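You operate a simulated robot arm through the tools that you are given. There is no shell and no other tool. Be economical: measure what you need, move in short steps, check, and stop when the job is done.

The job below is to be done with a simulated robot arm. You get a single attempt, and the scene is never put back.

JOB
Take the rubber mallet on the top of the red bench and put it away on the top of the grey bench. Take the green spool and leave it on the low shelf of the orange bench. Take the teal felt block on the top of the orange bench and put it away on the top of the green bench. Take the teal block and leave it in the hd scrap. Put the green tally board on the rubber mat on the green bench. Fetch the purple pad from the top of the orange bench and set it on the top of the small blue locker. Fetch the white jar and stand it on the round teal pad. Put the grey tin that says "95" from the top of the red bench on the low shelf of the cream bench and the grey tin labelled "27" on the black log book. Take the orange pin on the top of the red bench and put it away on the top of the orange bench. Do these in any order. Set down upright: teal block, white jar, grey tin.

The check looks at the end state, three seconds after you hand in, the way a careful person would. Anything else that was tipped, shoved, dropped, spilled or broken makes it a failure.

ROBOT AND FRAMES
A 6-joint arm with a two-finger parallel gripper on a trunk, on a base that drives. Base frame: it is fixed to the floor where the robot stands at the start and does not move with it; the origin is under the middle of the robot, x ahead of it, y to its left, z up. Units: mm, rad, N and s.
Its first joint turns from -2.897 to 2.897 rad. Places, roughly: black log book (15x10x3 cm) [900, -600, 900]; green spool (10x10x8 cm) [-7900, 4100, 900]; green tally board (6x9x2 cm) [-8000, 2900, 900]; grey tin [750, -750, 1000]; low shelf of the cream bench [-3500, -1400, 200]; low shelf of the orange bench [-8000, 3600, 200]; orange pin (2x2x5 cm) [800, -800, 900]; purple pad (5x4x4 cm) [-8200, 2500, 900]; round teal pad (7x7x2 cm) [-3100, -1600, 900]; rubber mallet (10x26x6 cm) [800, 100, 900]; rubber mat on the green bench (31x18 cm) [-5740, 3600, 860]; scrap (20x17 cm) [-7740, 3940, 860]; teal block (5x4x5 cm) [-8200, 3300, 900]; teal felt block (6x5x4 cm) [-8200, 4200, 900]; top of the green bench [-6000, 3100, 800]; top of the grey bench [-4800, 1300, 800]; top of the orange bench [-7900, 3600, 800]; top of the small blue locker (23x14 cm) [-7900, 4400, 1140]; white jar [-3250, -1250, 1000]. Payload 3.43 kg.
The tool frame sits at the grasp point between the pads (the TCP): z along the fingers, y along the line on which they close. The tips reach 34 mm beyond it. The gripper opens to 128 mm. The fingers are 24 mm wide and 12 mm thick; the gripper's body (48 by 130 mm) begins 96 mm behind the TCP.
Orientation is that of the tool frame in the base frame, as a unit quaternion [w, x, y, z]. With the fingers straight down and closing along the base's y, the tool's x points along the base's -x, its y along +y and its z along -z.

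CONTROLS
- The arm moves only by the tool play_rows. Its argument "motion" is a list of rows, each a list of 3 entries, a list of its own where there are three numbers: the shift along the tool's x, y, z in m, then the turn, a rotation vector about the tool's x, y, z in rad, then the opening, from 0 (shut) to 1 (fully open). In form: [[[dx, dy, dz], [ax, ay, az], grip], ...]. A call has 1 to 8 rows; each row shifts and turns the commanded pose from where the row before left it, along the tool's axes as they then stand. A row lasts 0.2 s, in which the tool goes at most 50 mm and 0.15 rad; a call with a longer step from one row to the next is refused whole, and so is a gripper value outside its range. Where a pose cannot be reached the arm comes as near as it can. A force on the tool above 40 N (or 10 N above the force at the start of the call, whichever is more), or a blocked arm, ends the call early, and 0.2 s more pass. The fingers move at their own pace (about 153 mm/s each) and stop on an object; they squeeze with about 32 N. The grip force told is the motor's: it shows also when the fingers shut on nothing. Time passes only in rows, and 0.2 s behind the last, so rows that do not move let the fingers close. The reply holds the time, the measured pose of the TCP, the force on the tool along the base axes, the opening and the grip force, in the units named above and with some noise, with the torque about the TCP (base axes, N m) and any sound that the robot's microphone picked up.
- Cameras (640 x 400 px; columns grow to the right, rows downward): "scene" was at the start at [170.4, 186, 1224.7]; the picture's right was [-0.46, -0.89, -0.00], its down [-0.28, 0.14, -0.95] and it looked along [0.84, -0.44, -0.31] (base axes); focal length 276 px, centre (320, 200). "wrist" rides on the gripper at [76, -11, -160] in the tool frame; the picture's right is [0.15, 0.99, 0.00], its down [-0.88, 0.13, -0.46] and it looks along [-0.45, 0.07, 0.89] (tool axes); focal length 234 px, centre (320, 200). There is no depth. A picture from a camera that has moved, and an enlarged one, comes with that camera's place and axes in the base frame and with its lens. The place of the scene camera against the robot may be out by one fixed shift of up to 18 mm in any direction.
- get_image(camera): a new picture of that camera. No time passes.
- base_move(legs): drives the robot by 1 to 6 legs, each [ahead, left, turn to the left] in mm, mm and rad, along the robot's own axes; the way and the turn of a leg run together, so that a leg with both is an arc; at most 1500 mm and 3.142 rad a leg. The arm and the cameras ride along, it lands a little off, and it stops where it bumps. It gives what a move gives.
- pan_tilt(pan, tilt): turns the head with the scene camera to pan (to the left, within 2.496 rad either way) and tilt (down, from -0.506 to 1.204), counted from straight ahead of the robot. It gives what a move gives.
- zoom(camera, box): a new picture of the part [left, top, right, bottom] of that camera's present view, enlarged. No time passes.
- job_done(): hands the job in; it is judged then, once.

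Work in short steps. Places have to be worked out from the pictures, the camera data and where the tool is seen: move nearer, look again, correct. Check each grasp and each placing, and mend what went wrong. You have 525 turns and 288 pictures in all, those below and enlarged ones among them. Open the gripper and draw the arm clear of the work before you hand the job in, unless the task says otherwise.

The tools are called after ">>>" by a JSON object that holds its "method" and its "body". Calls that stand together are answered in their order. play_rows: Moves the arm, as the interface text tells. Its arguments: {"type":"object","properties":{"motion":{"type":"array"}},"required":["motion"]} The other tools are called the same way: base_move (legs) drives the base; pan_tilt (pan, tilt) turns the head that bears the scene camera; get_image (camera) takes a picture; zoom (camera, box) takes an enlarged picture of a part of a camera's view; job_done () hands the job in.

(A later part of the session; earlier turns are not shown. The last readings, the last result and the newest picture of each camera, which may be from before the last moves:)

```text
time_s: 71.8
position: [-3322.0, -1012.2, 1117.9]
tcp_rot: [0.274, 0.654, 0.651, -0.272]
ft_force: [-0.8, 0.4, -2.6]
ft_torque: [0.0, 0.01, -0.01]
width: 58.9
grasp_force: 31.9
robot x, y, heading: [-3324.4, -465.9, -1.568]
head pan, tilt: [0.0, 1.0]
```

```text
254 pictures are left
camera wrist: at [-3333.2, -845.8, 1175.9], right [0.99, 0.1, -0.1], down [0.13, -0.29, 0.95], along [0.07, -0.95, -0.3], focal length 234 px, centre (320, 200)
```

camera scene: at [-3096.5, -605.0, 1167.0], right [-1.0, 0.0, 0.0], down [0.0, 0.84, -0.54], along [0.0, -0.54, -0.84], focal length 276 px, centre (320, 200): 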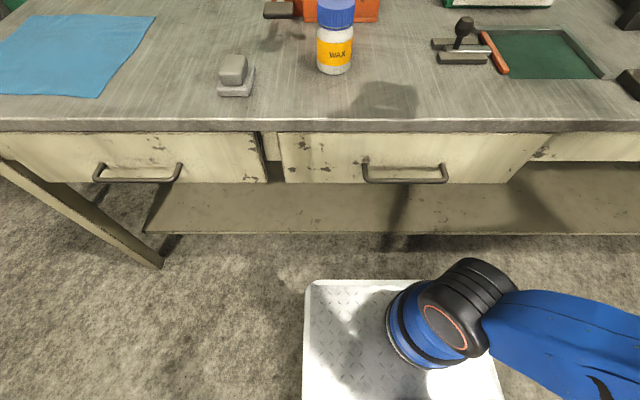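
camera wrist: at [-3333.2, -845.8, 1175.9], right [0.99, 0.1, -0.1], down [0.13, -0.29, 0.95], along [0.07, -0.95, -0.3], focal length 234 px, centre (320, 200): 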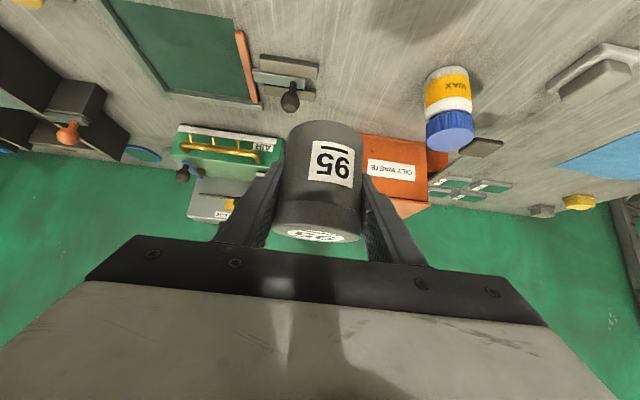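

The shelf's front edge is at about y=-1066, z≈200; the bench edge is near y=-935. I back off 250 mm and lower the arm in the open corridor in front of the robot.

>>> {"method": "base_move", "body": {"legs": [[-250, 0, 0]]}}

>>> {"method": "play_rows", "body": {"motion": [[[0.033, 0, 0.033], [0, 0, 0], 0], [[0.033, 0, 0.033], [0, 0, 0], 0], [[0.033, 0, 0.033], [0, 0, 0], 0], [[0.033, 0, 0.033], [0, 0, 0], 0], [[0.033, 0, 0.033], [0, 0, 0], 0], [[0.033, 0, 0.033], [0, 0, 0], 0], [[0.033, 0, 0.033], [0, 0, 0], 0], [[0.033, 0, 0.033], [0, 0, 0], 0]]}}

>>> {"method": "get_image", "body": {"camera": "scene"}}

```text
time_s: 73.6
position: [-3324.7, -760.8, 1116.7]
tcp_rot: [0.274, 0.654, 0.651, -0.272]
ft_force: [-0.4, -0.6, -2.7]
ft_torque: [-0.04, -0.01, 0.0]
width: 59.0
grasp_force: 32.2
robot x, y, heading: [-3323.9, -212.8, -1.57]
head pan, tilt: [0.0, 1.0]
```

```text
time_s: 75.4
position: [-3314.8, -775.6, 795.3]
tcp_rot: [0.272, 0.654, 0.651, -0.272]
ft_force: [-0.4, 0.8, -2.4]
ft_torque: [0.01, -0.02, -0.03]
width: 58.7
grasp_force: 32.2
out of reach, approached as far as the arm can: row 7, 8
robot x, y, heading: [-3322.8, -211.8, -1.567]
head pan, tilt: [0.0, 1.0]
```

```text
253 pictures are left
camera scene: at [-3097.7, -353.3, 1167.0], right [-1.0, 0.0, 0.0], down [0.0, 0.84, -0.54], along [0.0, -0.54, -0.84], focal length 276 px, centre (320, 200)
```

scene: 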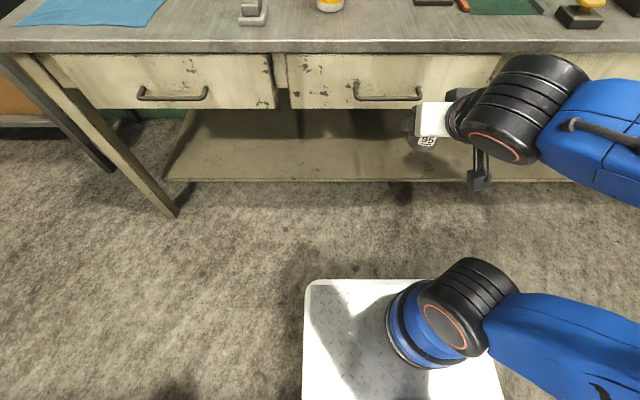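

The arm stopped short at z≈795 at this distance. I try extending outward while going lower.

>>> {"method": "play_rows", "body": {"motion": [[[-0.03, 0, 0.03], [0, 0, 0], 0], [[-0.03, 0, 0.03], [0, 0, 0], 0], [[0.033, 0, 0.033], [0, 0, 0], 0], [[0.033, 0, 0.033], [0, 0, 0], 0]]}}

>>> {"method": "pan_tilt", "body": {"pan": -0.9, "tilt": 0.6}}

>>> {"method": "get_image", "body": {"camera": "scene"}}

```text
time_s: 76.4
position: [-3303.8, -885.9, 739.3]
tcp_rot: [0.272, 0.655, 0.651, -0.272]
ft_force: [0.2, -0.4, -3.0]
ft_torque: [-0.03, -0.02, -0.03]
width: 58.8
grasp_force: 32.3
out of reach, approached as far as the arm can: row 3, 4
robot x, y, heading: [-3325.6, -215.6, -1.575]
head pan, tilt: [0.0, 1.0]
```

```text
time_s: 77.6
position: [-3304.8, -886.4, 741.5]
tcp_rot: [0.272, 0.655, 0.651, -0.272]
ft_force: [-0.3, 0.3, -2.1]
ft_torque: [0.01, -0.01, -0.03]
width: 58.8
grasp_force: 32.3
robot x, y, heading: [-3322.2, -210.1, -1.575]
head pan, tilt: [-0.901, 0.6]
```

```text
252 pictures are left
camera scene: at [-3166.8, -338.9, 1198.9], right [-0.62, 0.78, 0.0], down [0.44, 0.35, -0.82], along [-0.64, -0.51, -0.57], focal length 276 px, centre (320, 200)
```

scene: 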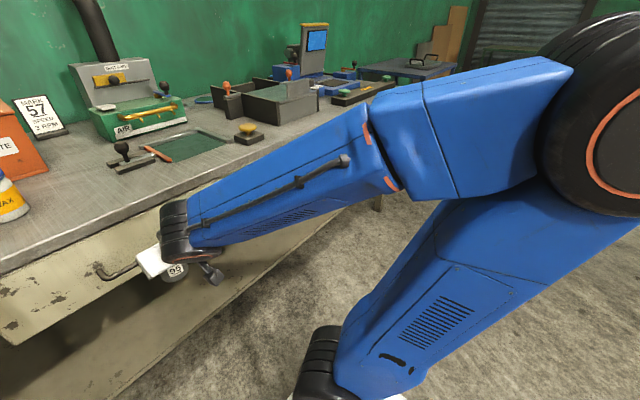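

The arm is folded near its limit here; low heights need about 850 mm of radial distance. I back off, extend outward, then lower in free space.

>>> {"method": "base_move", "body": {"legs": [[-330, 0, 0]]}}

>>> {"method": "play_rows", "body": {"motion": [[[-0.033, 0, 0.033], [0, 0, 0], 0], [[-0.033, 0, 0.033], [0, 0, 0], 0], [[-0.033, 0, 0.033], [0, 0, 0], 0], [[-0.033, 0, 0.033], [0, 0, 0], 0], [[0.033, 0, 0.033], [0, 0, 0], 0], [[0.033, 0, 0.033], [0, 0, 0], 0], [[0.033, 0, 0.033], [0, 0, 0], 0], [[0.033, 0, 0.033], [0, 0, 0], 0]]}}

```text
time_s: 79.8
position: [-3306.0, -553.4, 739.4]
tcp_rot: [0.272, 0.655, 0.65, -0.272]
ft_force: [-0.3, 0.4, -4.2]
ft_torque: [-0.03, 0.0, -0.02]
width: 58.5
grasp_force: 32.0
robot x, y, heading: [-3328.7, 118.2, -1.567]
head pan, tilt: [-0.901, 0.6]
```

```text
time_s: 81.6
position: [-3306.3, -743.6, 552.9]
tcp_rot: [0.272, 0.656, 0.649, -0.273]
ft_force: [0.1, 0.0, -1.6]
ft_torque: [0.05, -0.01, -0.03]
width: 59.2
grasp_force: 32.4
robot x, y, heading: [-3325.4, 118.5, -1.574]
head pan, tilt: [-0.901, 0.6]
```

That works. Further down to about z=300.

>>> {"method": "play_rows", "body": {"motion": [[[0.033, 0, 0.033], [0, 0, 0], 0], [[0.033, 0, 0.033], [0, 0, 0], 0], [[0.033, 0, 0.033], [0, 0, 0], 0], [[0.033, 0, 0.033], [0, 0, 0], 0], [[0.033, 0, 0.033], [0, 0, 0], 0]]}}

>>> {"method": "pan_tilt", "body": {"pan": -0.3, "tilt": 0.8}}

>>> {"method": "get_image", "body": {"camera": "scene"}}

>>> {"method": "get_image", "body": {"camera": "wrist"}}

```text
time_s: 82.8
position: [-3324.4, -776.8, 364.9]
tcp_rot: [0.24, 0.646, 0.664, -0.29]
ft_force: [0.0, 0.4, -2.5]
ft_torque: [0.02, -0.02, 0.02]
width: 58.6
grasp_force: 32.1
out of reach, approached as far as the arm can: row 2, 3, 4, 5
robot x, y, heading: [-3326.0, 118.3, -1.571]
head pan, tilt: [-0.901, 0.6]
```

```text
time_s: 83.8
position: [-3324.9, -777.3, 365.2]
tcp_rot: [0.241, 0.646, 0.665, -0.289]
ft_force: [-0.5, 0.4, -3.5]
ft_torque: [0.02, 0.02, 0.01]
width: 58.8
grasp_force: 30.7
robot x, y, heading: [-3322.5, 117.6, -1.574]
head pan, tilt: [-0.3, 0.799]
```

```text
251 pictures are left
camera scene: at [-3122.1, -30.9, 1182.1], right [-0.96, 0.3, 0.0], down [0.21, 0.68, -0.7], along [-0.21, -0.67, -0.72], focal length 276 px, centre (320, 200)
```

scene: 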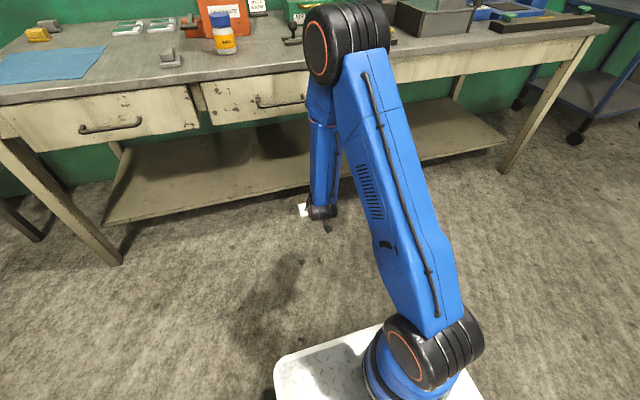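

```text
250 pictures are left
camera wrist: at [-3330.7, -612.2, 428.1], right [0.98, 0.1, -0.17], down [0.2, -0.32, 0.93], along [0.04, -0.94, -0.33], focal length 234 px, centre (320, 200)
```

wrist: 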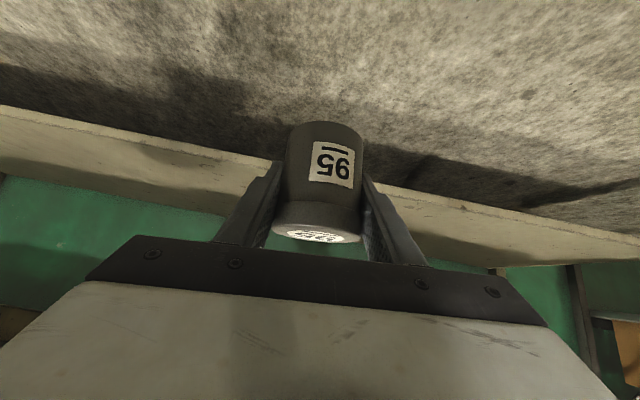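

The forearm hangs vertically here; farther out it will lean back and clear the bench. I extend outward, straighten the orientation drift, and go lower.

>>> {"method": "play_rows", "body": {"motion": [[[-0.033, 0, 0.033], [0, 0, 0], 0], [[-0.033, 0, 0.033], [0, 0, 0], 0], [[-0.033, 0, 0.033], [-0.052, -0.024, 0.051], 0], [[0, 0, 0], [0, 0, 0], 0]]}}

```text
time_s: 84.8
position: [-3306.2, -921.3, 368.5]
tcp_rot: [0.266, 0.657, 0.648, -0.279]
ft_force: [-0.8, -0.3, -2.8]
ft_torque: [-0.04, 0.01, 0.01]
width: 58.9
grasp_force: 31.8
out of reach, approached as far as the arm can: row 1, 3
robot x, y, heading: [-3321.9, 118.8, -1.567]
head pan, tilt: [-0.3, 0.799]
```

>>> {"method": "play_rows", "body": {"motion": [[[0.03, 0, 0.03], [0, 0, 0], 0], [[0.025, 0, 0.025], [0, 0, 0], 0], [[0, 0, 0], [0, 0, 0], 0]]}}

>>> {"method": "get_image", "body": {"camera": "scene"}}

>>> {"method": "get_image", "body": {"camera": "wrist"}}

```text
time_s: 85.6
position: [-3292.4, -938.6, 305.6]
tcp_rot: [0.262, 0.651, 0.655, -0.281]
ft_force: [-0.9, 0.4, -3.3]
ft_torque: [0.02, -0.02, 0.02]
width: 58.6
grasp_force: 32.1
out of reach, approached as far as the arm can: row 1, 2
robot x, y, heading: [-3323.6, 117.2, -1.573]
head pan, tilt: [-0.3, 0.799]
```

```text
249 pictures are left
camera scene: at [-3122.1, -30.8, 1182.0], right [-0.96, 0.29, 0.0], down [0.21, 0.69, -0.7], along [-0.21, -0.67, -0.72], focal length 276 px, centre (320, 200)
```

scene: 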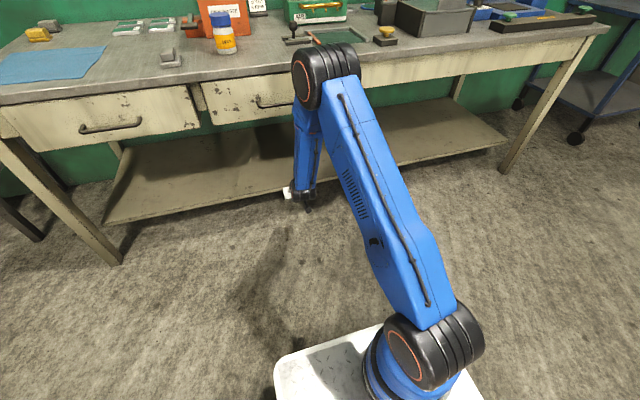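

```text
248 pictures are left
camera wrist: at [-3301.3, -772.4, 365.7], right [0.99, 0.1, -0.13], down [0.15, -0.3, 0.94], along [0.05, -0.95, -0.31], focal length 234 px, centre (320, 200)
```

wrist: 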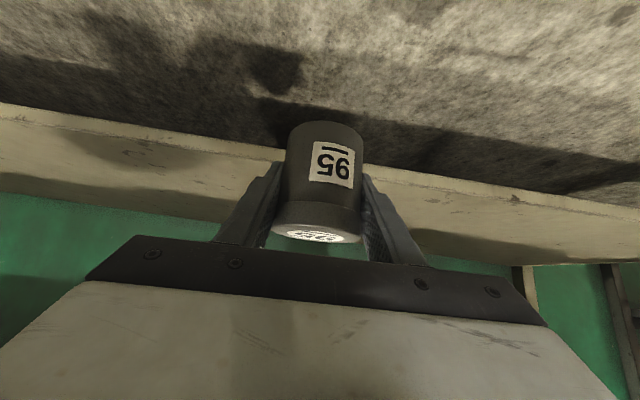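

The arm needs to be still farther out so the forearm leans away from the bench, and a drawer handle is near x=-3240. I shift the base right and back a little, then extend and straighten.

>>> {"method": "base_move", "body": {"legs": [[-80, -180, 0]]}}

>>> {"method": "play_rows", "body": {"motion": [[[-0.033, 0, 0.033], [0, 0, 0], 0], [[-0.033, 0, 0.033], [0, 0, 0], 0], [[-0.02, -0.03, 0.02], [-0.023, -0.004, 0.016], 0], [[0, 0, 0], [0, 0, 0], 0]]}}

>>> {"method": "get_image", "body": {"camera": "scene"}}

```text
time_s: 87.2
position: [-3475.3, -856.2, 305.7]
tcp_rot: [0.261, 0.652, 0.655, -0.281]
ft_force: [0.1, 0.3, -2.7]
ft_torque: [0.01, 0.0, 0.0]
width: 59.0
grasp_force: 31.6
robot x, y, heading: [-3505.2, 194.7, -1.57]
head pan, tilt: [-0.3, 0.799]
```

```text
time_s: 88.2
position: [-3497.4, -972.2, 307.2]
tcp_rot: [0.264, 0.655, 0.651, -0.278]
ft_force: [-0.1, -1.1, -2.6]
ft_torque: [-0.01, 0.01, 0.02]
width: 58.5
grasp_force: 32.0
out of reach, approached as far as the arm can: row 3
robot x, y, heading: [-3510.2, 196.9, -1.575]
head pan, tilt: [-0.3, 0.799]
```

```text
247 pictures are left
camera scene: at [-3302.7, 49.5, 1182.0], right [-0.95, 0.3, 0.0], down [0.21, 0.68, -0.7], along [-0.21, -0.67, -0.72], focal length 276 px, centre (320, 200)
```

scene: 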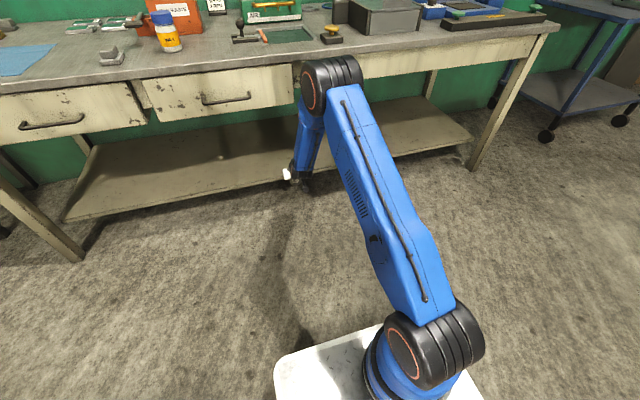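

Good posture: the elbow is well back. I drive 155 mm ahead so the tin comes over the shelf, still about 60 mm above it.

>>> {"method": "base_move", "body": {"legs": [[155, 0, 0]]}}

>>> {"method": "get_image", "body": {"camera": "scene"}}

>>> {"method": "get_image", "body": {"camera": "wrist"}}

```text
time_s: 89.5
position: [-3495.7, -1125.4, 308.2]
tcp_rot: [0.265, 0.654, 0.652, -0.277]
ft_force: [0.0, 0.8, -3.7]
ft_torque: [-0.01, 0.0, 0.01]
width: 58.7
grasp_force: 32.0
robot x, y, heading: [-3502.5, 49.1, -1.572]
head pan, tilt: [-0.3, 0.799]
```

```text
246 pictures are left
camera scene: at [-3302.5, -104.0, 1182.0], right [-0.96, 0.3, 0.0], down [0.21, 0.69, -0.7], along [-0.21, -0.67, -0.72], focal length 276 px, centre (320, 200)
```

scene: 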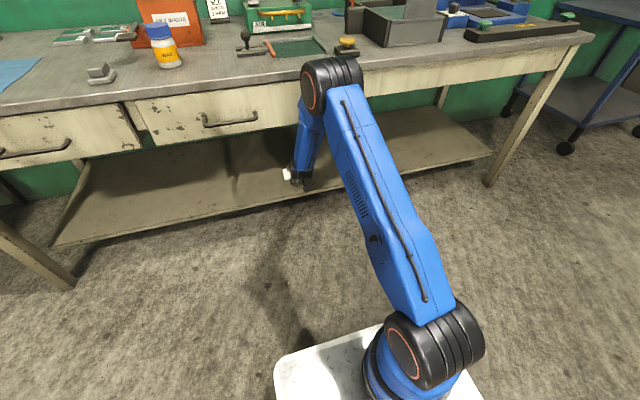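

```text
245 pictures are left
camera wrist: at [-3503.8, -959.6, 367.3], right [0.99, 0.09, -0.12], down [0.14, -0.3, 0.94], along [0.05, -0.95, -0.31], focal length 234 px, centre (320, 200)
```

wrist: 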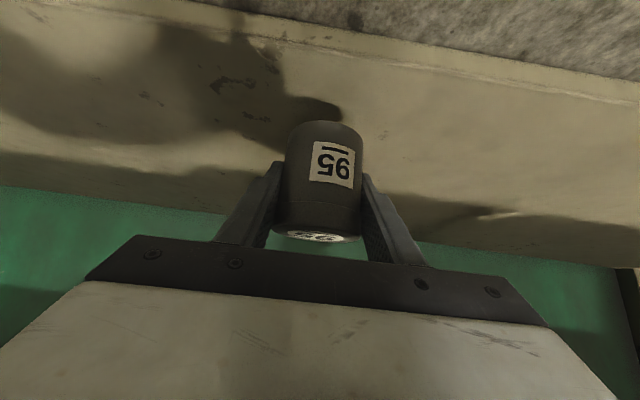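

The shelf edge is near y=-1096, so the tin needs another 45 mm inward. I nudge the base ahead, then lower.

>>> {"method": "base_move", "body": {"legs": [[48, 0, 0]]}}

>>> {"method": "play_rows", "body": {"motion": [[[0.014, 0, 0.014], [-0.017, -0.005, 0.004], 0], [[0.014, 0, 0.014], [0, 0, 0], 0], [[0, 0, 0], [0, 0, 0], 0]]}}

>>> {"method": "get_image", "body": {"camera": "wrist"}}

```text
time_s: 90.5
position: [-3494.7, -1174.1, 309.4]
tcp_rot: [0.265, 0.655, 0.652, -0.278]
ft_force: [-0.7, -0.1, -2.6]
ft_torque: [-0.04, 0.03, -0.03]
width: 58.5
grasp_force: 32.1
robot x, y, heading: [-3504.8, -5.2, -1.568]
head pan, tilt: [-0.3, 0.799]
```

```text
time_s: 91.3
position: [-3494.1, -1173.5, 297.8]
tcp_rot: [0.265, 0.656, 0.651, -0.277]
ft_force: [0.7, -0.5, -2.5]
ft_torque: [-0.03, 0.02, 0.01]
width: 58.5
grasp_force: 31.6
out of reach, approached as far as the arm can: row 1, 2
robot x, y, heading: [-3505.1, -5.8, -1.572]
head pan, tilt: [-0.3, 0.799]
```

```text
244 pictures are left
camera wrist: at [-3502.8, -1008.0, 357.2], right [0.99, 0.09, -0.12], down [0.14, -0.3, 0.94], along [0.05, -0.95, -0.31], focal length 234 px, centre (320, 200)
```

wrist: 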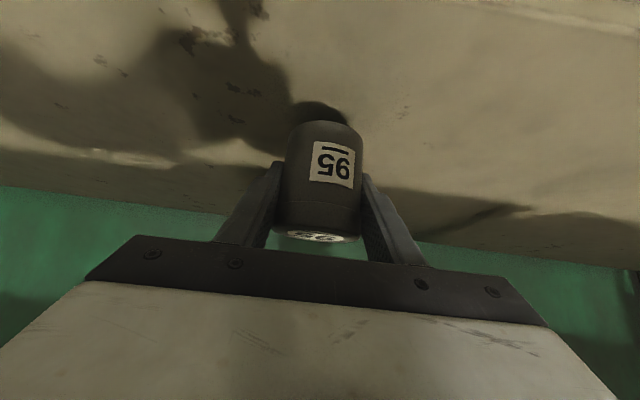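

Lowering is limited here at z≈298 by the arm's posture. Before choosing the next step, I check the clearance between the forearm and the bench edge from another head angle.

>>> {"method": "pan_tilt", "body": {"pan": 0.15, "tilt": 0.75}}

>>> {"method": "get_image", "body": {"camera": "scene"}}

>>> {"method": "pan_tilt", "body": {"pan": -0.9, "tilt": 0.75}}

>>> {"method": "get_image", "body": {"camera": "scene"}}

```text
time_s: 92.2
position: [-3494.9, -1175.0, 298.3]
tcp_rot: [0.265, 0.655, 0.651, -0.277]
ft_force: [-0.1, 0.3, -3.0]
ft_torque: [0.0, -0.01, -0.01]
width: 58.9
grasp_force: 31.6
robot x, y, heading: [-3506.7, -4.7, -1.571]
head pan, tilt: [0.15, 0.75]
```

```text
243 pictures are left
camera scene: at [-3266.3, -156.9, 1186.0], right [-0.99, -0.15, 0.0], down [-0.1, 0.67, -0.73], along [0.11, -0.72, -0.68], focal length 276 px, centre (320, 200)
```

scene: 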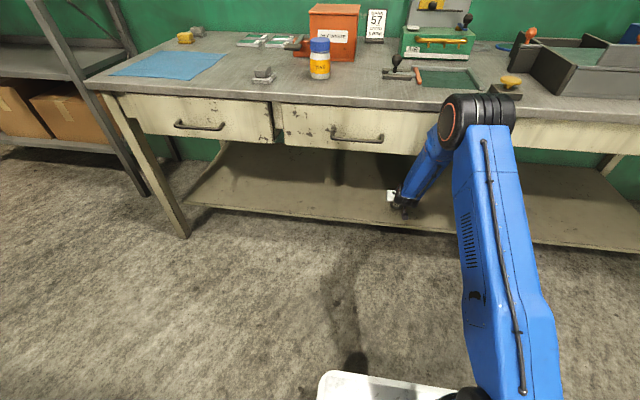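

```text
time_s: 93.5
position: [-3494.2, -1175.3, 298.2]
tcp_rot: [0.266, 0.655, 0.651, -0.277]
ft_force: [-0.9, 0.0, -2.3]
ft_torque: [0.01, 0.01, 0.01]
width: 58.6
grasp_force: 32.1
robot x, y, heading: [-3503.2, -0.6, -1.573]
head pan, tilt: [-0.901, 0.75]
```

```text
242 pictures are left
camera scene: at [-3343.6, -126.5, 1186.0], right [-0.62, 0.78, 0.0], down [0.53, 0.42, -0.73], along [-0.57, -0.45, -0.68], focal length 276 px, centre (320, 200)
```

scene: 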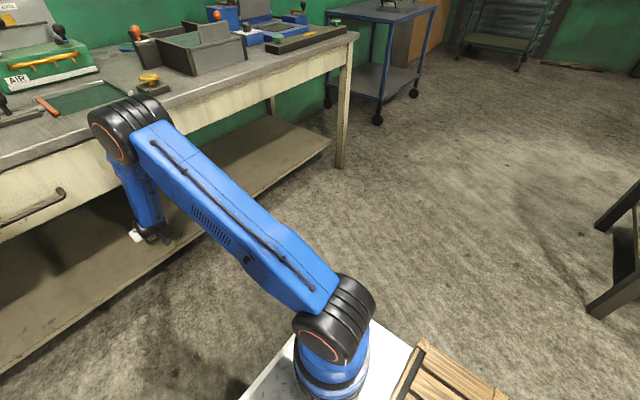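

Triangulating the elbow puts it near (-3444,-683,926), so the forearm leans well clear of the bench. The limit may only be a wrist effect, so I try lowering again in small rows.

>>> {"method": "play_rows", "body": {"motion": [[[0.007, 0, 0.007], [0, 0, 0], 0], [[0.007, 0, 0.007], [0, 0, 0], 0], [[0.007, 0, 0.007], [0, 0, 0], 0], [[0, 0, 0], [0, 0, 0], 0]]}}

```text
time_s: 94.5
position: [-3494.7, -1175.2, 297.7]
tcp_rot: [0.265, 0.655, 0.651, -0.277]
ft_force: [-0.8, -0.1, -3.0]
ft_torque: [-0.01, 0.0, -0.02]
width: 58.7
grasp_force: 31.8
out of reach, approached as far as the arm can: row 1, 2, 3
robot x, y, heading: [-3507.7, -3.5, -1.573]
head pan, tilt: [-0.901, 0.75]
```

No progress. I test whether a slightly steeper tool (about 7°) frees the downward motion.

>>> {"method": "play_rows", "body": {"motion": [[[0, 0, 0], [0, 0.13, 0], 0], [[0.009, 0, 0.012], [0, 0, 0], 0], [[0.009, 0, 0.012], [0, 0, 0], 0], [[0, 0, 0], [0, 0, 0], 0]]}}

```text
time_s: 95.5
position: [-3494.0, -1174.7, 268.8]
tcp_rot: [0.229, 0.669, 0.669, -0.23]
ft_force: [0.3, 0.5, -3.4]
ft_torque: [0.02, 0.0, -0.01]
width: 58.8
grasp_force: 32.1
robot x, y, heading: [-3507.2, -2.7, -1.573]
head pan, tilt: [-0.901, 0.75]
```

That freed it. I continue down in small steps.

>>> {"method": "play_rows", "body": {"motion": [[[0.006, 0, 0.008], [0, 0, 0], 0], [[0.003, 0, 0.004], [0, 0, 0], 0], [[0, 0, 0], [0, 0, 0], 0]]}}

>>> {"method": "zoom", "body": {"camera": "wrist", "box": [200, 50, 440, 250]}}

```text
time_s: 96.3
position: [-3493.6, -1175.1, 255.3]
tcp_rot: [0.232, 0.668, 0.669, -0.231]
ft_force: [7.4, -1.0, 21.2]
ft_torque: [-0.62, -0.27, 0.22]
width: 58.6
grasp_force: 32.1
robot x, y, heading: [-3506.4, -0.7, -1.569]
head pan, tilt: [-0.901, 0.75]
```

```text
2.00 times, centred on (320, 150) of wrist
camera zoom: at [-3504.5, -1018.2, 334.2], right [0.99, 0.12, -0.09], down [0.13, -0.41, 0.9], along [0.07, -0.9, -0.42], focal length 468 px, centre (320, 300)
```

zoom: 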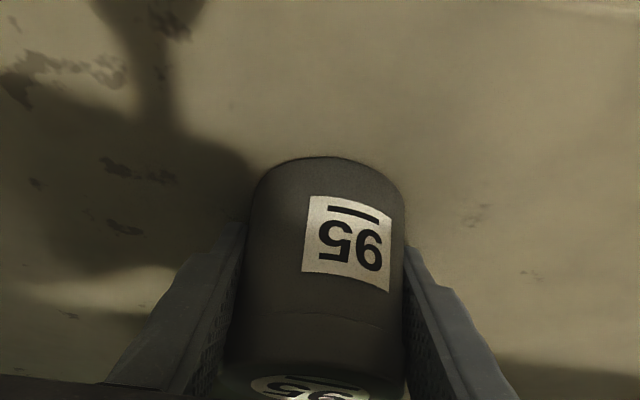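

Firm contact on the shelf (z≈209). I ease off 1 mm and release gradually.

>>> {"method": "play_rows", "body": {"motion": [[[-0.0006, 0, -0.0008], [0, 0, 0], 0], [[0, 0, 0], [0, 0, 0], 0.5], [[0, 0, 0], [0, 0, 0], 0.6], [[0, 0, 0], [0, 0, 0], 0.9], [[0, 0, 0], [0, 0, 0], 1]]}}

>>> {"method": "get_image", "body": {"camera": "wrist"}}

```text
time_s: 97.5
position: [-3494.8, -1173.8, 253.8]
tcp_rot: [0.229, 0.669, 0.668, -0.23]
ft_force: [5.5, 5.6, 7.9]
ft_torque: [0.09, 0.39, -0.26]
width: 125.2
grasp_force: 0.0
robot x, y, heading: [-3502.2, -5.6, -1.569]
head pan, tilt: [-0.901, 0.75]
```

```text
240 pictures are left
camera wrist: at [-3506.0, -1017.3, 333.9], right [0.99, 0.11, -0.09], down [0.13, -0.41, 0.9], along [0.07, -0.9, -0.42], focal length 234 px, centre (320, 200)
```

wrist: 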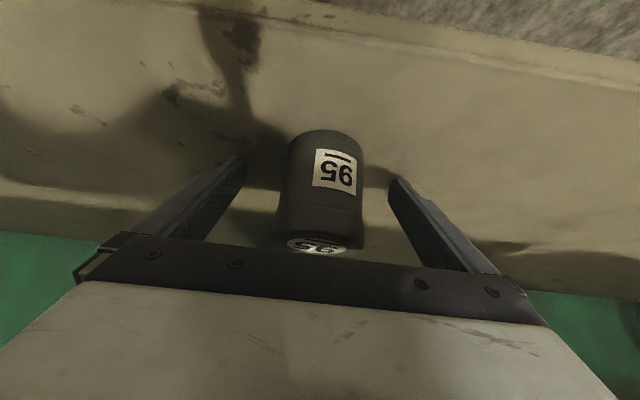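

The tin stands upright on the shelf. I withdraw along the tool axis and drive back.

>>> {"method": "play_rows", "body": {"motion": [[[0, 0, -0.03], [0, 0, 0], 1], [[0, 0, -0.045], [0, 0, 0], 1], [[0, 0, -0.045], [0, 0, 0], 1]]}}

>>> {"method": "get_image", "body": {"camera": "wrist"}}

>>> {"method": "base_move", "body": {"legs": [[-250, 0, 0]]}}

>>> {"method": "get_image", "body": {"camera": "wrist"}}

```text
time_s: 98.3
position: [-3493.3, -1100.2, 348.2]
tcp_rot: [0.229, 0.669, 0.669, -0.229]
ft_force: [-0.7, -0.8, -0.2]
ft_torque: [-0.04, 0.01, -0.02]
width: 128.1
grasp_force: 0.0
robot x, y, heading: [-3504.3, -2.5, -1.572]
head pan, tilt: [-0.901, 0.75]
```

```text
239 pictures are left
camera wrist: at [-3504.6, -943.3, 427.7], right [0.99, 0.12, -0.09], down [0.13, -0.42, 0.9], along [0.07, -0.9, -0.43], focal length 234 px, centre (320, 200)
```

wrist: 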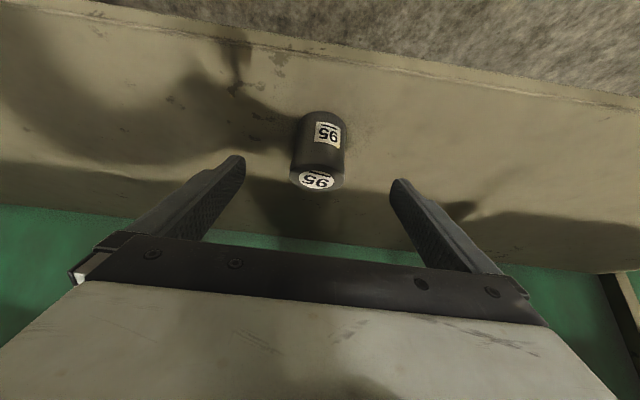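

```text
time_s: 100.1
position: [-3494.3, -852.7, 349.3]
tcp_rot: [0.23, 0.668, 0.669, -0.23]
ft_force: [0.0, -0.8, -0.5]
ft_torque: [0.04, 0.0, -0.01]
width: 127.8
grasp_force: 0.1
robot x, y, heading: [-3505.1, 246.1, -1.57]
head pan, tilt: [-0.901, 0.75]
```

```text
238 pictures are left
camera wrist: at [-3504.7, -694.4, 428.5], right [0.99, 0.11, -0.09], down [0.13, -0.41, 0.9], along [0.07, -0.9, -0.42], focal length 234 px, centre (320, 200)
```

wrist: 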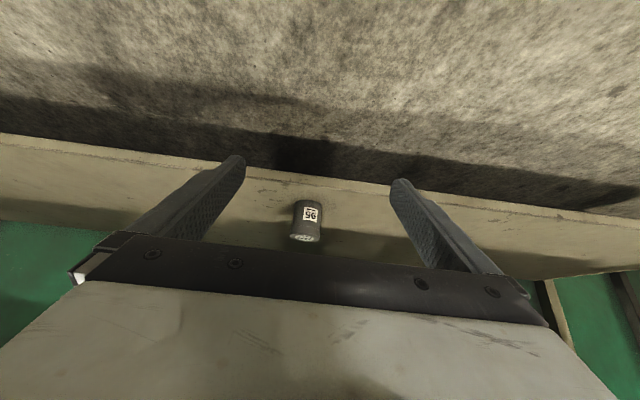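

The tin stands safely. Now I raise the arm up to working height.

>>> {"method": "play_rows", "body": {"motion": [[[-0.03, 0, -0.039], [0, 0, 0], 1], [[-0.03, 0, -0.039], [0, 0, 0], 1], [[-0.03, 0, -0.039], [0, 0, 0], 1], [[-0.03, 0, -0.039], [0, 0, 0], 1], [[-0.03, 0, -0.039], [0, 0, 0], 1], [[-0.03, 0, -0.039], [0, 0, 0], 1], [[-0.03, 0, -0.039], [0, 0, 0], 1], [[-0.03, 0, -0.039], [0, 0, 0], 1]]}}

>>> {"method": "play_rows", "body": {"motion": [[[-0.03, 0, -0.039], [0, 0.11, 0], 1], [[-0.025, 0, -0.043], [0, 0.11, 0], 1], [[-0.02, 0, -0.045], [0, 0.11, 0], 1], [[-0.015, 0, -0.046], [0, 0.11, 0], 1], [[-0.01, 0, -0.047], [0, 0.11, 0], 1], [[-0.005, 0, -0.048], [0, 0.11, 0], 1], [[0, 0, -0.048], [0, 0, 0], 1], [[0.03, 0, -0.035], [0, 0, 0], 1]]}}

```text
time_s: 101.9
position: [-3493.3, -850.0, 741.3]
tcp_rot: [0.23, 0.669, 0.668, -0.229]
ft_force: [0.6, 0.0, -0.3]
ft_torque: [-0.01, 0.01, -0.02]
width: 128.0
grasp_force: 0.1
robot x, y, heading: [-3506.8, 247.3, -1.575]
head pan, tilt: [-0.901, 0.75]
```

```text
time_s: 103.7
position: [-3497.4, -779.1, 1063.8]
tcp_rot: [0.002, 0.708, 0.707, -0.002]
ft_force: [-0.3, -0.5, 0.0]
ft_torque: [0.09, 0.05, 0.01]
width: 128.1
grasp_force: 0.1
out of reach, approached as far as the arm can: row 6, 7, 8
robot x, y, heading: [-3508.6, 244.9, -1.568]
head pan, tilt: [-0.901, 0.75]
```

Upright again. I retract the arm, then drive to stand in front of the jar and look for the round teal pad.

>>> {"method": "play_rows", "body": {"motion": [[[0.045, 0, -0.02], [0, 0, 0], 1], [[0.045, 0, -0.02], [0, 0, 0], 1], [[0.045, 0, -0.02], [0, 0, 0], 1], [[0.048, 0, 0], [0, 0, 0], 1], [[0.048, 0, 0], [0, 0, 0], 1], [[0.048, 0, 0], [0, 0, 0], 1], [[0.048, 0, 0], [0, 0, 0], 1], [[0.048, 0, 0], [0, 0, 0], 1]]}}

>>> {"method": "base_move", "body": {"legs": [[600, 0, 0], [0, 370, 0]]}}

>>> {"method": "pan_tilt", "body": {"pan": 0.15, "tilt": 0.45}}

>>> {"method": "get_image", "body": {"camera": "scene"}}

>>> {"method": "get_image", "body": {"camera": "wrist"}}

```text
time_s: 105.5
position: [-3497.8, -403.9, 1121.6]
tcp_rot: [0.001, 0.707, 0.707, -0.001]
ft_force: [0.8, -0.8, -0.8]
ft_torque: [0.13, 0.02, 0.03]
width: 128.1
grasp_force: 0.0
robot x, y, heading: [-3508.2, 243.3, -1.573]
head pan, tilt: [-0.901, 0.75]
```

```text
time_s: 110.8
position: [-3124.2, -999.1, 1123.3]
tcp_rot: [0.002, 0.706, 0.708, -0.001]
ft_force: [-0.2, -0.1, -0.2]
ft_torque: [0.01, -0.01, 0.01]
width: 127.9
grasp_force: 0.1
robot x, y, heading: [-3136.9, -349.5, -1.569]
head pan, tilt: [-0.901, 0.75]
```

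```text
time_s: 112.1
position: [-3125.7, -998.3, 1122.4]
tcp_rot: [0.001, 0.706, 0.708, -0.001]
ft_force: [0.0, 0.1, 0.2]
ft_torque: [-0.01, 0.0, -0.03]
width: 127.9
grasp_force: 0.1
robot x, y, heading: [-3138.2, -348.6, -1.569]
head pan, tilt: [0.15, 0.45]
```

```text
237 pictures are left
camera scene: at [-2894.8, -511.1, 1212.5], right [-0.99, -0.15, 0.0], down [-0.07, 0.43, -0.9], along [0.14, -0.89, -0.44], focal length 276 px, centre (320, 200)
```

scene: 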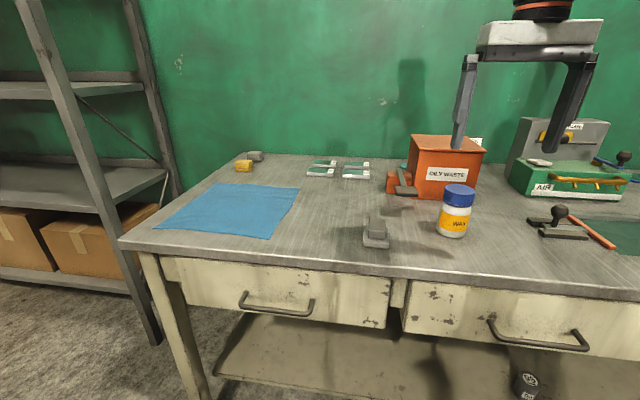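

```text
236 pictures are left
camera wrist: at [-3136.5, -922.9, 1282.8], right [0.99, 0.15, 0.0], down [0.13, -0.88, 0.46], along [0.07, -0.45, -0.89], focal length 234 px, centre (320, 200)
```

wrist: 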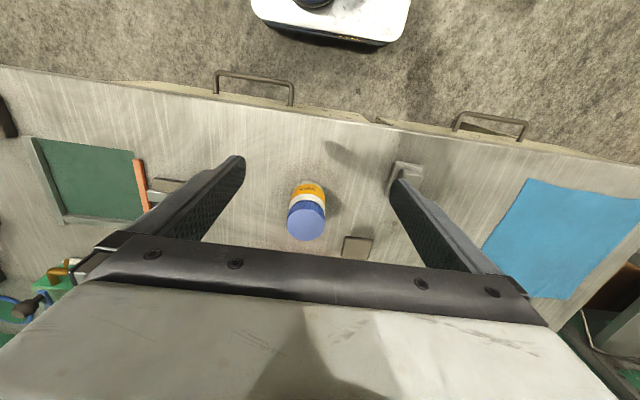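

Cross-checking both cameras gives the jar at about (-3127,-1130), lid top near z=950 and bench top near z=835. I enlarge the area behind it to find the round teal pad.

>>> {"method": "zoom", "body": {"camera": "scene", "box": [280, 130, 520, 280]}}

>>> {"method": "pan_tilt", "body": {"pan": 0.6, "tilt": 0.45}}

>>> {"method": "get_image", "body": {"camera": "scene"}}

```text
2.67 times, centred on (400, 205) of scene
camera zoom: at [-2894.8, -511.1, 1212.5], right [-0.99, -0.15, 0.0], down [-0.07, 0.43, -0.9], along [0.14, -0.89, -0.44], focal length 736 px, centre (107, 187)
```

zoom: 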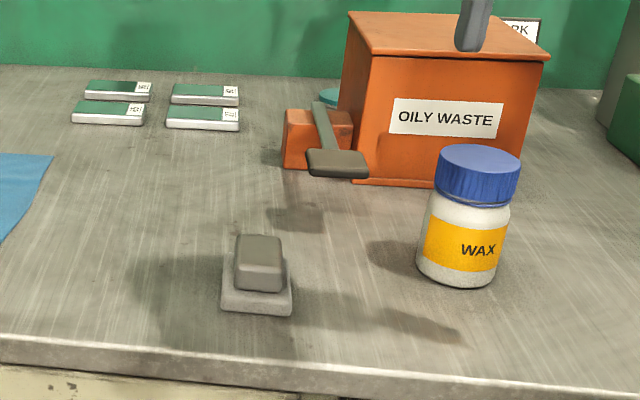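

```text
time_s: 113.0
position: [-3124.9, -998.9, 1122.9]
tcp_rot: [0.001, 0.706, 0.708, -0.002]
ft_force: [0.1, 0.0, 0.0]
ft_torque: [-0.03, 0.01, 0.01]
width: 127.7
grasp_force: 0.2
robot x, y, heading: [-3134.1, -348.6, -1.569]
head pan, tilt: [0.6, 0.45]
```

```text
234 pictures are left
camera scene: at [-2856.7, -496.0, 1212.5], right [-0.82, -0.57, 0.0], down [-0.25, 0.36, -0.9], along [0.51, -0.74, -0.44], focal length 276 px, centre (320, 200)
```

scene: 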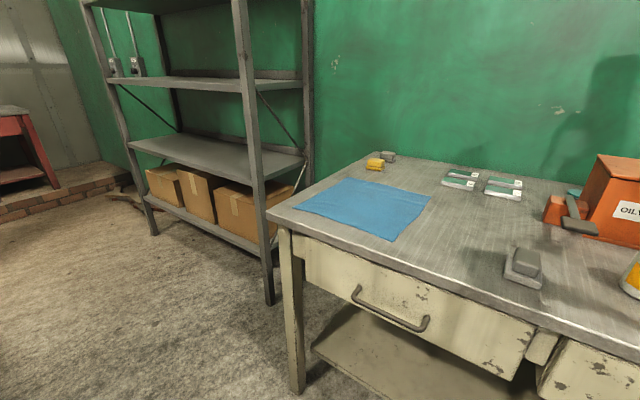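

The pad lies behind the bin, around (-3095,-1615); the bin top is near z=988. I move the base closer and take the empty gripper over there first, to pin the pad down.

>>> {"method": "base_move", "body": {"legs": [[230, 35, 0]]}}

>>> {"method": "play_rows", "body": {"motion": [[[-0.045, 0, -0.01], [0, 0, 0], 1], [[-0.045, 0, 0], [0, 0, 0], 1], [[-0.045, 0, 0], [0, 0, 0], 1], [[-0.045, 0, 0], [0, 0, 0], 1], [[-0.045, 0, 0], [0, 0, 0], 1], [[-0.045, 0, 0], [0, 0, 0], 1], [[-0.03, 0, 0], [0, 0, 0], 1]]}}

>>> {"method": "get_image", "body": {"camera": "wrist"}}

```text
time_s: 114.8
position: [-3090.5, -1227.8, 1124.1]
tcp_rot: [0.001, 0.707, 0.707, -0.002]
ft_force: [0.0, -0.8, 0.6]
ft_torque: [-0.01, 0.0, -0.04]
width: 127.7
grasp_force: 0.1
robot x, y, heading: [-3099.1, -581.8, -1.569]
head pan, tilt: [0.6, 0.45]
```

```text
time_s: 116.6
position: [-3094.4, -1485.4, 1131.5]
tcp_rot: [0.014, 0.706, 0.708, -0.012]
ft_force: [0.0, -0.8, -1.4]
ft_torque: [0.04, -0.01, 0.0]
width: 128.2
grasp_force: 0.0
out of reach, approached as far as the arm can: row 6, 7
robot x, y, heading: [-3100.6, -559.6, -1.577]
head pan, tilt: [0.6, 0.45]
stopped in row 7: the arm was blocked; the commanded pose is now the measured one
```

```text
233 pictures are left
camera wrist: at [-3105.2, -1404.9, 1288.9], right [0.99, 0.15, 0.0], down [0.13, -0.86, 0.49], along [0.07, -0.48, -0.87], focal length 234 px, centre (320, 200)
```

wrist: 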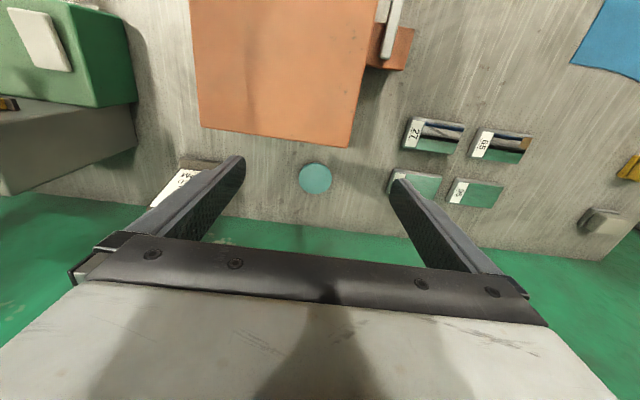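

The pad is at about (-3087,-1600), 115 mm behind the bin. The arm hit full stretch, so I retract, then shift the base to a spot closer and to the left, between the drawer handles.

>>> {"method": "play_rows", "body": {"motion": [[[0.045, 0, 0], [0, 0, 0], 1], [[0.045, 0, 0], [0, 0, 0], 1], [[0.045, 0, 0], [0, 0, 0], 1], [[0.045, 0, 0], [0, 0, 0], 1], [[0.045, 0, 0], [0, 0, 0], 1], [[0.045, 0, 0], [0, 0, 0], 1], [[0.045, 0, 0], [0, 0, 0], 1], [[0.045, 0, 0], [0, 0, 0], 1]]}}

>>> {"method": "base_move", "body": {"legs": [[0, 100, 0], [70, 0, 0]]}}

>>> {"method": "get_image", "body": {"camera": "wrist"}}

```text
time_s: 118.4
position: [-3093.8, -1153.1, 1106.6]
tcp_rot: [0.005, 0.707, 0.708, -0.004]
ft_force: [-0.3, -0.9, -0.7]
ft_torque: [0.05, 0.04, -0.02]
width: 127.9
grasp_force: 0.0
robot x, y, heading: [-3101.6, -565.0, -1.568]
head pan, tilt: [0.6, 0.45]
```

```text
time_s: 120.1
position: [-2993.4, -1224.8, 1106.9]
tcp_rot: [0.006, 0.707, 0.707, -0.003]
ft_force: [0.4, -0.9, -0.6]
ft_torque: [0.0, 0.0, -0.02]
width: 128.0
grasp_force: 0.2
robot x, y, heading: [-3004.4, -641.2, -1.573]
head pan, tilt: [0.6, 0.45]
```

```text
232 pictures are left
camera wrist: at [-3004.9, -1146.5, 1266.4], right [0.99, 0.15, 0.0], down [0.13, -0.87, 0.47], along [0.07, -0.46, -0.88], focal length 234 px, centre (320, 200)
```

wrist: 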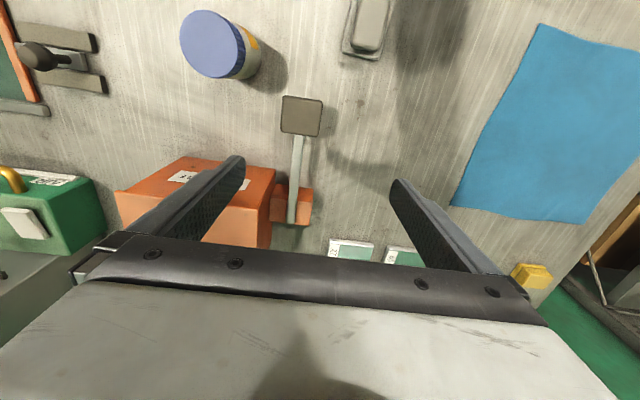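

Robot at (-3004,-641). The jar is confirmed at about (-3129,-1133). I move over it and descend.

>>> {"method": "play_rows", "body": {"motion": [[[0.031, -0.038, 0], [0, 0, 0], 1], [[0.031, -0.038, 0], [0, 0, 0], 1], [[0.03, -0.038, 0], [0, 0, 0], 1], [[0, -0.021, 0.03], [0, 0, 0], 1], [[0, 0, 0.04], [0, 0, 0], 1]]}}

>>> {"method": "get_image", "body": {"camera": "wrist"}}

```text
time_s: 121.3
position: [-3128.3, -1133.1, 1034.8]
tcp_rot: [0.005, 0.706, 0.708, -0.003]
ft_force: [0.3, -0.5, -0.3]
ft_torque: [-0.04, -0.01, 0.02]
width: 128.0
grasp_force: 0.1
robot x, y, heading: [-3003.6, -635.2, -1.572]
head pan, tilt: [0.6, 0.45]
```

```text
231 pictures are left
camera wrist: at [-3141.1, -1055.4, 1193.9], right [0.99, 0.15, 0.0], down [0.13, -0.87, 0.47], along [0.07, -0.46, -0.88], focal length 234 px, centre (320, 200)
```

wrist: 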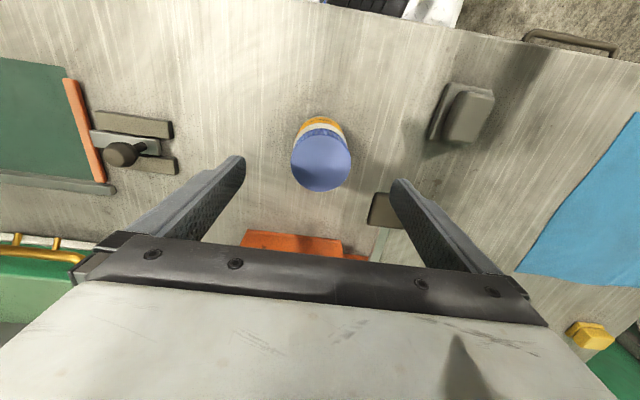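

Aligned. I narrow the opening a little to stay clear of the bin's lever, descend and close.

>>> {"method": "play_rows", "body": {"motion": [[[0.0, 0, 0.035], [0, 0, 0], 0.75], [[-0.003, 0, 0.035], [0, 0, 0], 0.75], [[0, 0, 0.035], [0, 0, 0], 0.75], [[0, 0, 0.035], [0, 0, 0], 0.75], [[0, 0, 0], [0, 0, 0], 0.75]]}}

>>> {"method": "get_image", "body": {"camera": "wrist"}}

```text
time_s: 122.5
position: [-3127.1, -1137.3, 895.2]
tcp_rot: [0.006, 0.706, 0.708, -0.005]
ft_force: [0.2, 0.0, -0.4]
ft_torque: [0.01, -0.03, 0.02]
width: 96.1
grasp_force: 0.1
robot x, y, heading: [-3004.5, -636.9, -1.568]
head pan, tilt: [0.6, 0.45]
```

```text
230 pictures are left
camera wrist: at [-3139.4, -1060.0, 1053.7], right [0.99, 0.15, 0.0], down [0.13, -0.87, 0.47], along [0.07, -0.46, -0.88], focal length 234 px, centre (320, 200)
```

wrist: 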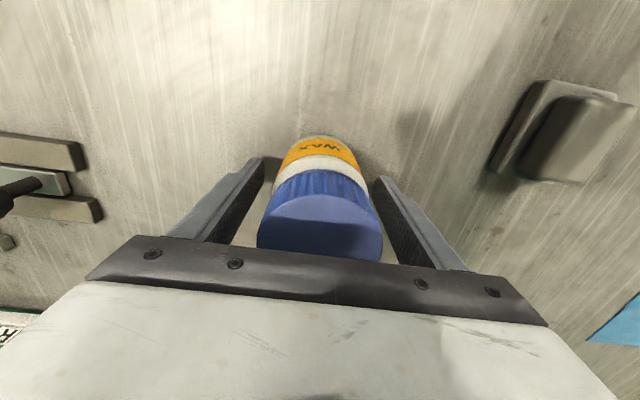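

>>> {"method": "play_rows", "body": {"motion": [[[0.005, 0, 0], [0, 0, 0], 0.75], [[0, 0, 0], [0, 0, 0], 0], [[0, 0, 0], [0, 0, 0], 0], [[0, 0, 0], [0, 0, 0], 0]]}}

>>> {"method": "play_rows", "body": {"motion": [[[0, 0, -0.04], [0, 0, 0], 0], [[0, 0, -0.045], [0, 0, 0], 0], [[0, 0, -0.045], [0, 0, 0], 0], [[0, 0, -0.045], [0, 0, 0], 0]]}}

>>> {"method": "get_image", "body": {"camera": "wrist"}}

```text
time_s: 123.5
position: [-3128.2, -1132.0, 895.6]
tcp_rot: [0.005, 0.707, 0.708, -0.005]
ft_force: [-1.8, -0.5, 4.7]
ft_torque: [-0.1, -0.03, -0.02]
width: 65.0
grasp_force: 31.8
robot x, y, heading: [-3001.5, -637.8, -1.569]
head pan, tilt: [0.6, 0.45]
```

```text
time_s: 124.5
position: [-3128.9, -1129.1, 1071.2]
tcp_rot: [0.007, 0.707, 0.708, -0.003]
ft_force: [0.4, -0.3, -3.6]
ft_torque: [-0.02, -0.01, 0.0]
width: 64.9
grasp_force: 32.1
robot x, y, heading: [-3003.8, -637.3, -1.568]
head pan, tilt: [0.6, 0.45]
```

```text
229 pictures are left
camera wrist: at [-3139.9, -1051.9, 1229.5], right [0.99, 0.15, 0.0], down [0.13, -0.87, 0.47], along [0.07, -0.46, -0.88], focal length 234 px, centre (320, 200)
```

wrist: 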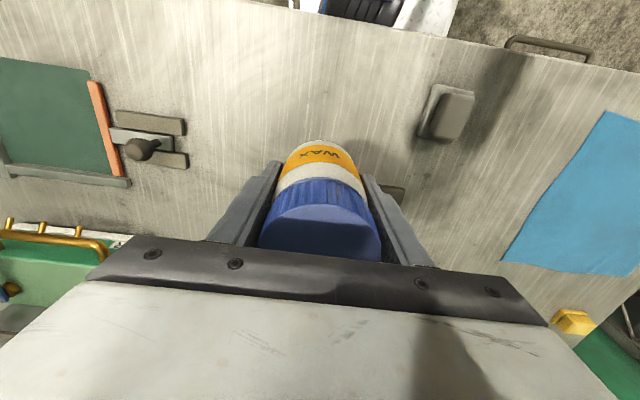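

Held at 65 mm. I carry it left of the bin, over the flat cards, keeping clear of the lever.

>>> {"method": "play_rows", "body": {"motion": [[[0, 0.046, 0], [0, 0, 0], 0], [[0, 0.046, 0], [0, 0, 0], 0], [[0, 0.046, 0], [0, 0, 0], 0], [[0, 0.046, 0], [0, 0, 0], 0], [[0, 0.046, 0], [0, 0, 0], 0], [[-0.045, 0, 0.015], [0, 0, 0], 0], [[-0.045, 0, 0.015], [0, 0, 0], 0], [[-0.045, 0, 0.015], [0, 0, 0], 0]]}}

>>> {"method": "play_rows", "body": {"motion": [[[-0.045, 0, 0.015], [0, 0, 0], 0], [[-0.045, 0, 0.015], [0, 0, 0], 0], [[-0.047, 0, 0], [0, 0, 0], 0], [[-0.047, 0, 0], [0, 0, 0], 0], [[-0.047, 0, 0], [0, 0, 0], 0], [[-0.045, 0, 0], [0, 0, 0], 0], [[-0.04, 0, 0], [0, 0, 0], 0]]}}

>>> {"method": "get_image", "body": {"camera": "wrist"}}

```text
time_s: 126.3
position: [-2897.3, -1266.7, 1029.3]
tcp_rot: [0.006, 0.706, 0.708, -0.004]
ft_force: [-1.1, 0.7, -3.2]
ft_torque: [-0.05, -0.03, -0.02]
width: 64.9
grasp_force: 32.2
robot x, y, heading: [-3002.2, -636.4, -1.569]
head pan, tilt: [0.6, 0.45]
```

```text
time_s: 128.1
position: [-2925.8, -1544.0, 1005.5]
tcp_rot: [0.015, 0.714, 0.7, -0.008]
ft_force: [0.7, -0.2, -1.6]
ft_torque: [-0.03, 0.02, -0.02]
width: 64.7
grasp_force: 31.9
robot x, y, heading: [-3005.9, -596.9, -1.595]
head pan, tilt: [0.6, 0.45]
stopped in row 7: the arm was blocked; the commanded pose is now the measured one
```

```text
228 pictures are left
camera wrist: at [-2936.6, -1463.8, 1162.1], right [0.99, 0.13, 0.01], down [0.11, -0.87, 0.48], along [0.07, -0.48, -0.87], focal length 234 px, centre (320, 200)
```

wrist: 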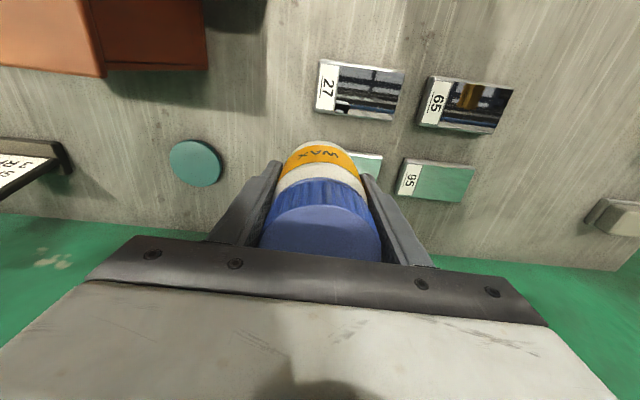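

The base was pushed back about 40 mm, so some part of the arm is meeting something. I look with the scene camera before moving on.

>>> {"method": "get_image", "body": {"camera": "scene"}}

>>> {"method": "pan_tilt", "body": {"pan": -0.1, "tilt": 0.0}}

>>> {"method": "get_image", "body": {"camera": "scene"}}

```text
227 pictures are left
camera scene: at [-2726.7, -677.2, 1236.0], right [-0.84, -0.55, 0.03], down [-0.24, 0.31, -0.92], along [0.49, -0.78, -0.39], focal length 276 px, centre (320, 200)
```

scene: 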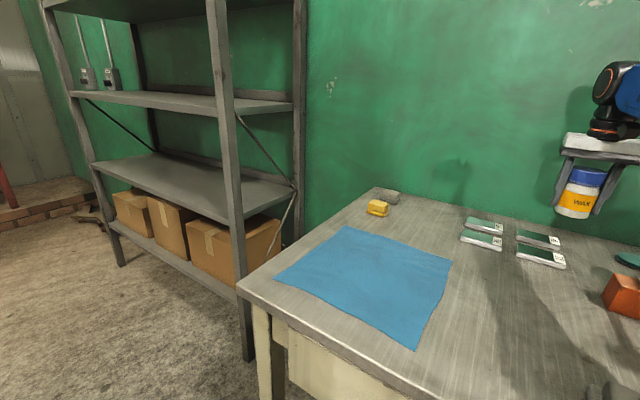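

```text
time_s: 129.2
position: [-2927.0, -1547.8, 995.7]
tcp_rot: [0.012, 0.714, 0.7, -0.005]
ft_force: [0.5, 0.5, -4.2]
ft_torque: [0.01, 0.01, 0.0]
width: 64.7
grasp_force: 32.1
robot x, y, heading: [-3010.4, -592.4, -1.596]
head pan, tilt: [-0.099, 0.0]
```

```text
226 pictures are left
camera scene: at [-2788.4, -681.3, 1280.2], right [-0.99, 0.12, -0.01], down [0.0, -0.06, -1.0], along [-0.12, -0.99, 0.06], focal length 276 px, centre (320, 200)
```

scene: 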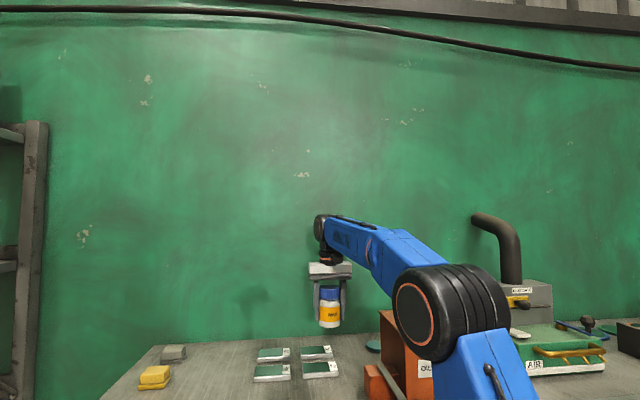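

The camera data shows that the robot body is now pitched back by about 0.06 rad, so something is pressing. I look down at the front of the trunk.

>>> {"method": "pan_tilt", "body": {"pan": -0.5, "tilt": 1.0}}

>>> {"method": "get_image", "body": {"camera": "scene"}}

```text
time_s: 130.5
position: [-2926.6, -1548.6, 995.9]
tcp_rot: [0.012, 0.714, 0.7, -0.004]
ft_force: [0.3, -0.4, -3.2]
ft_torque: [0.05, 0.01, -0.02]
width: 64.2
grasp_force: 31.7
robot x, y, heading: [-3005.1, -597.4, -1.587]
head pan, tilt: [-0.499, 1.0]
```

```text
225 pictures are left
camera scene: at [-2812.5, -658.0, 1191.4], right [-0.87, 0.5, -0.03], down [0.42, 0.69, -0.59], along [-0.27, -0.52, -0.81], focal length 276 px, centre (320, 200)
```

scene: 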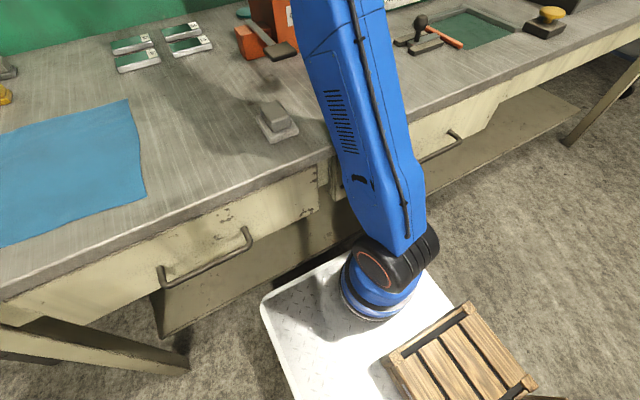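

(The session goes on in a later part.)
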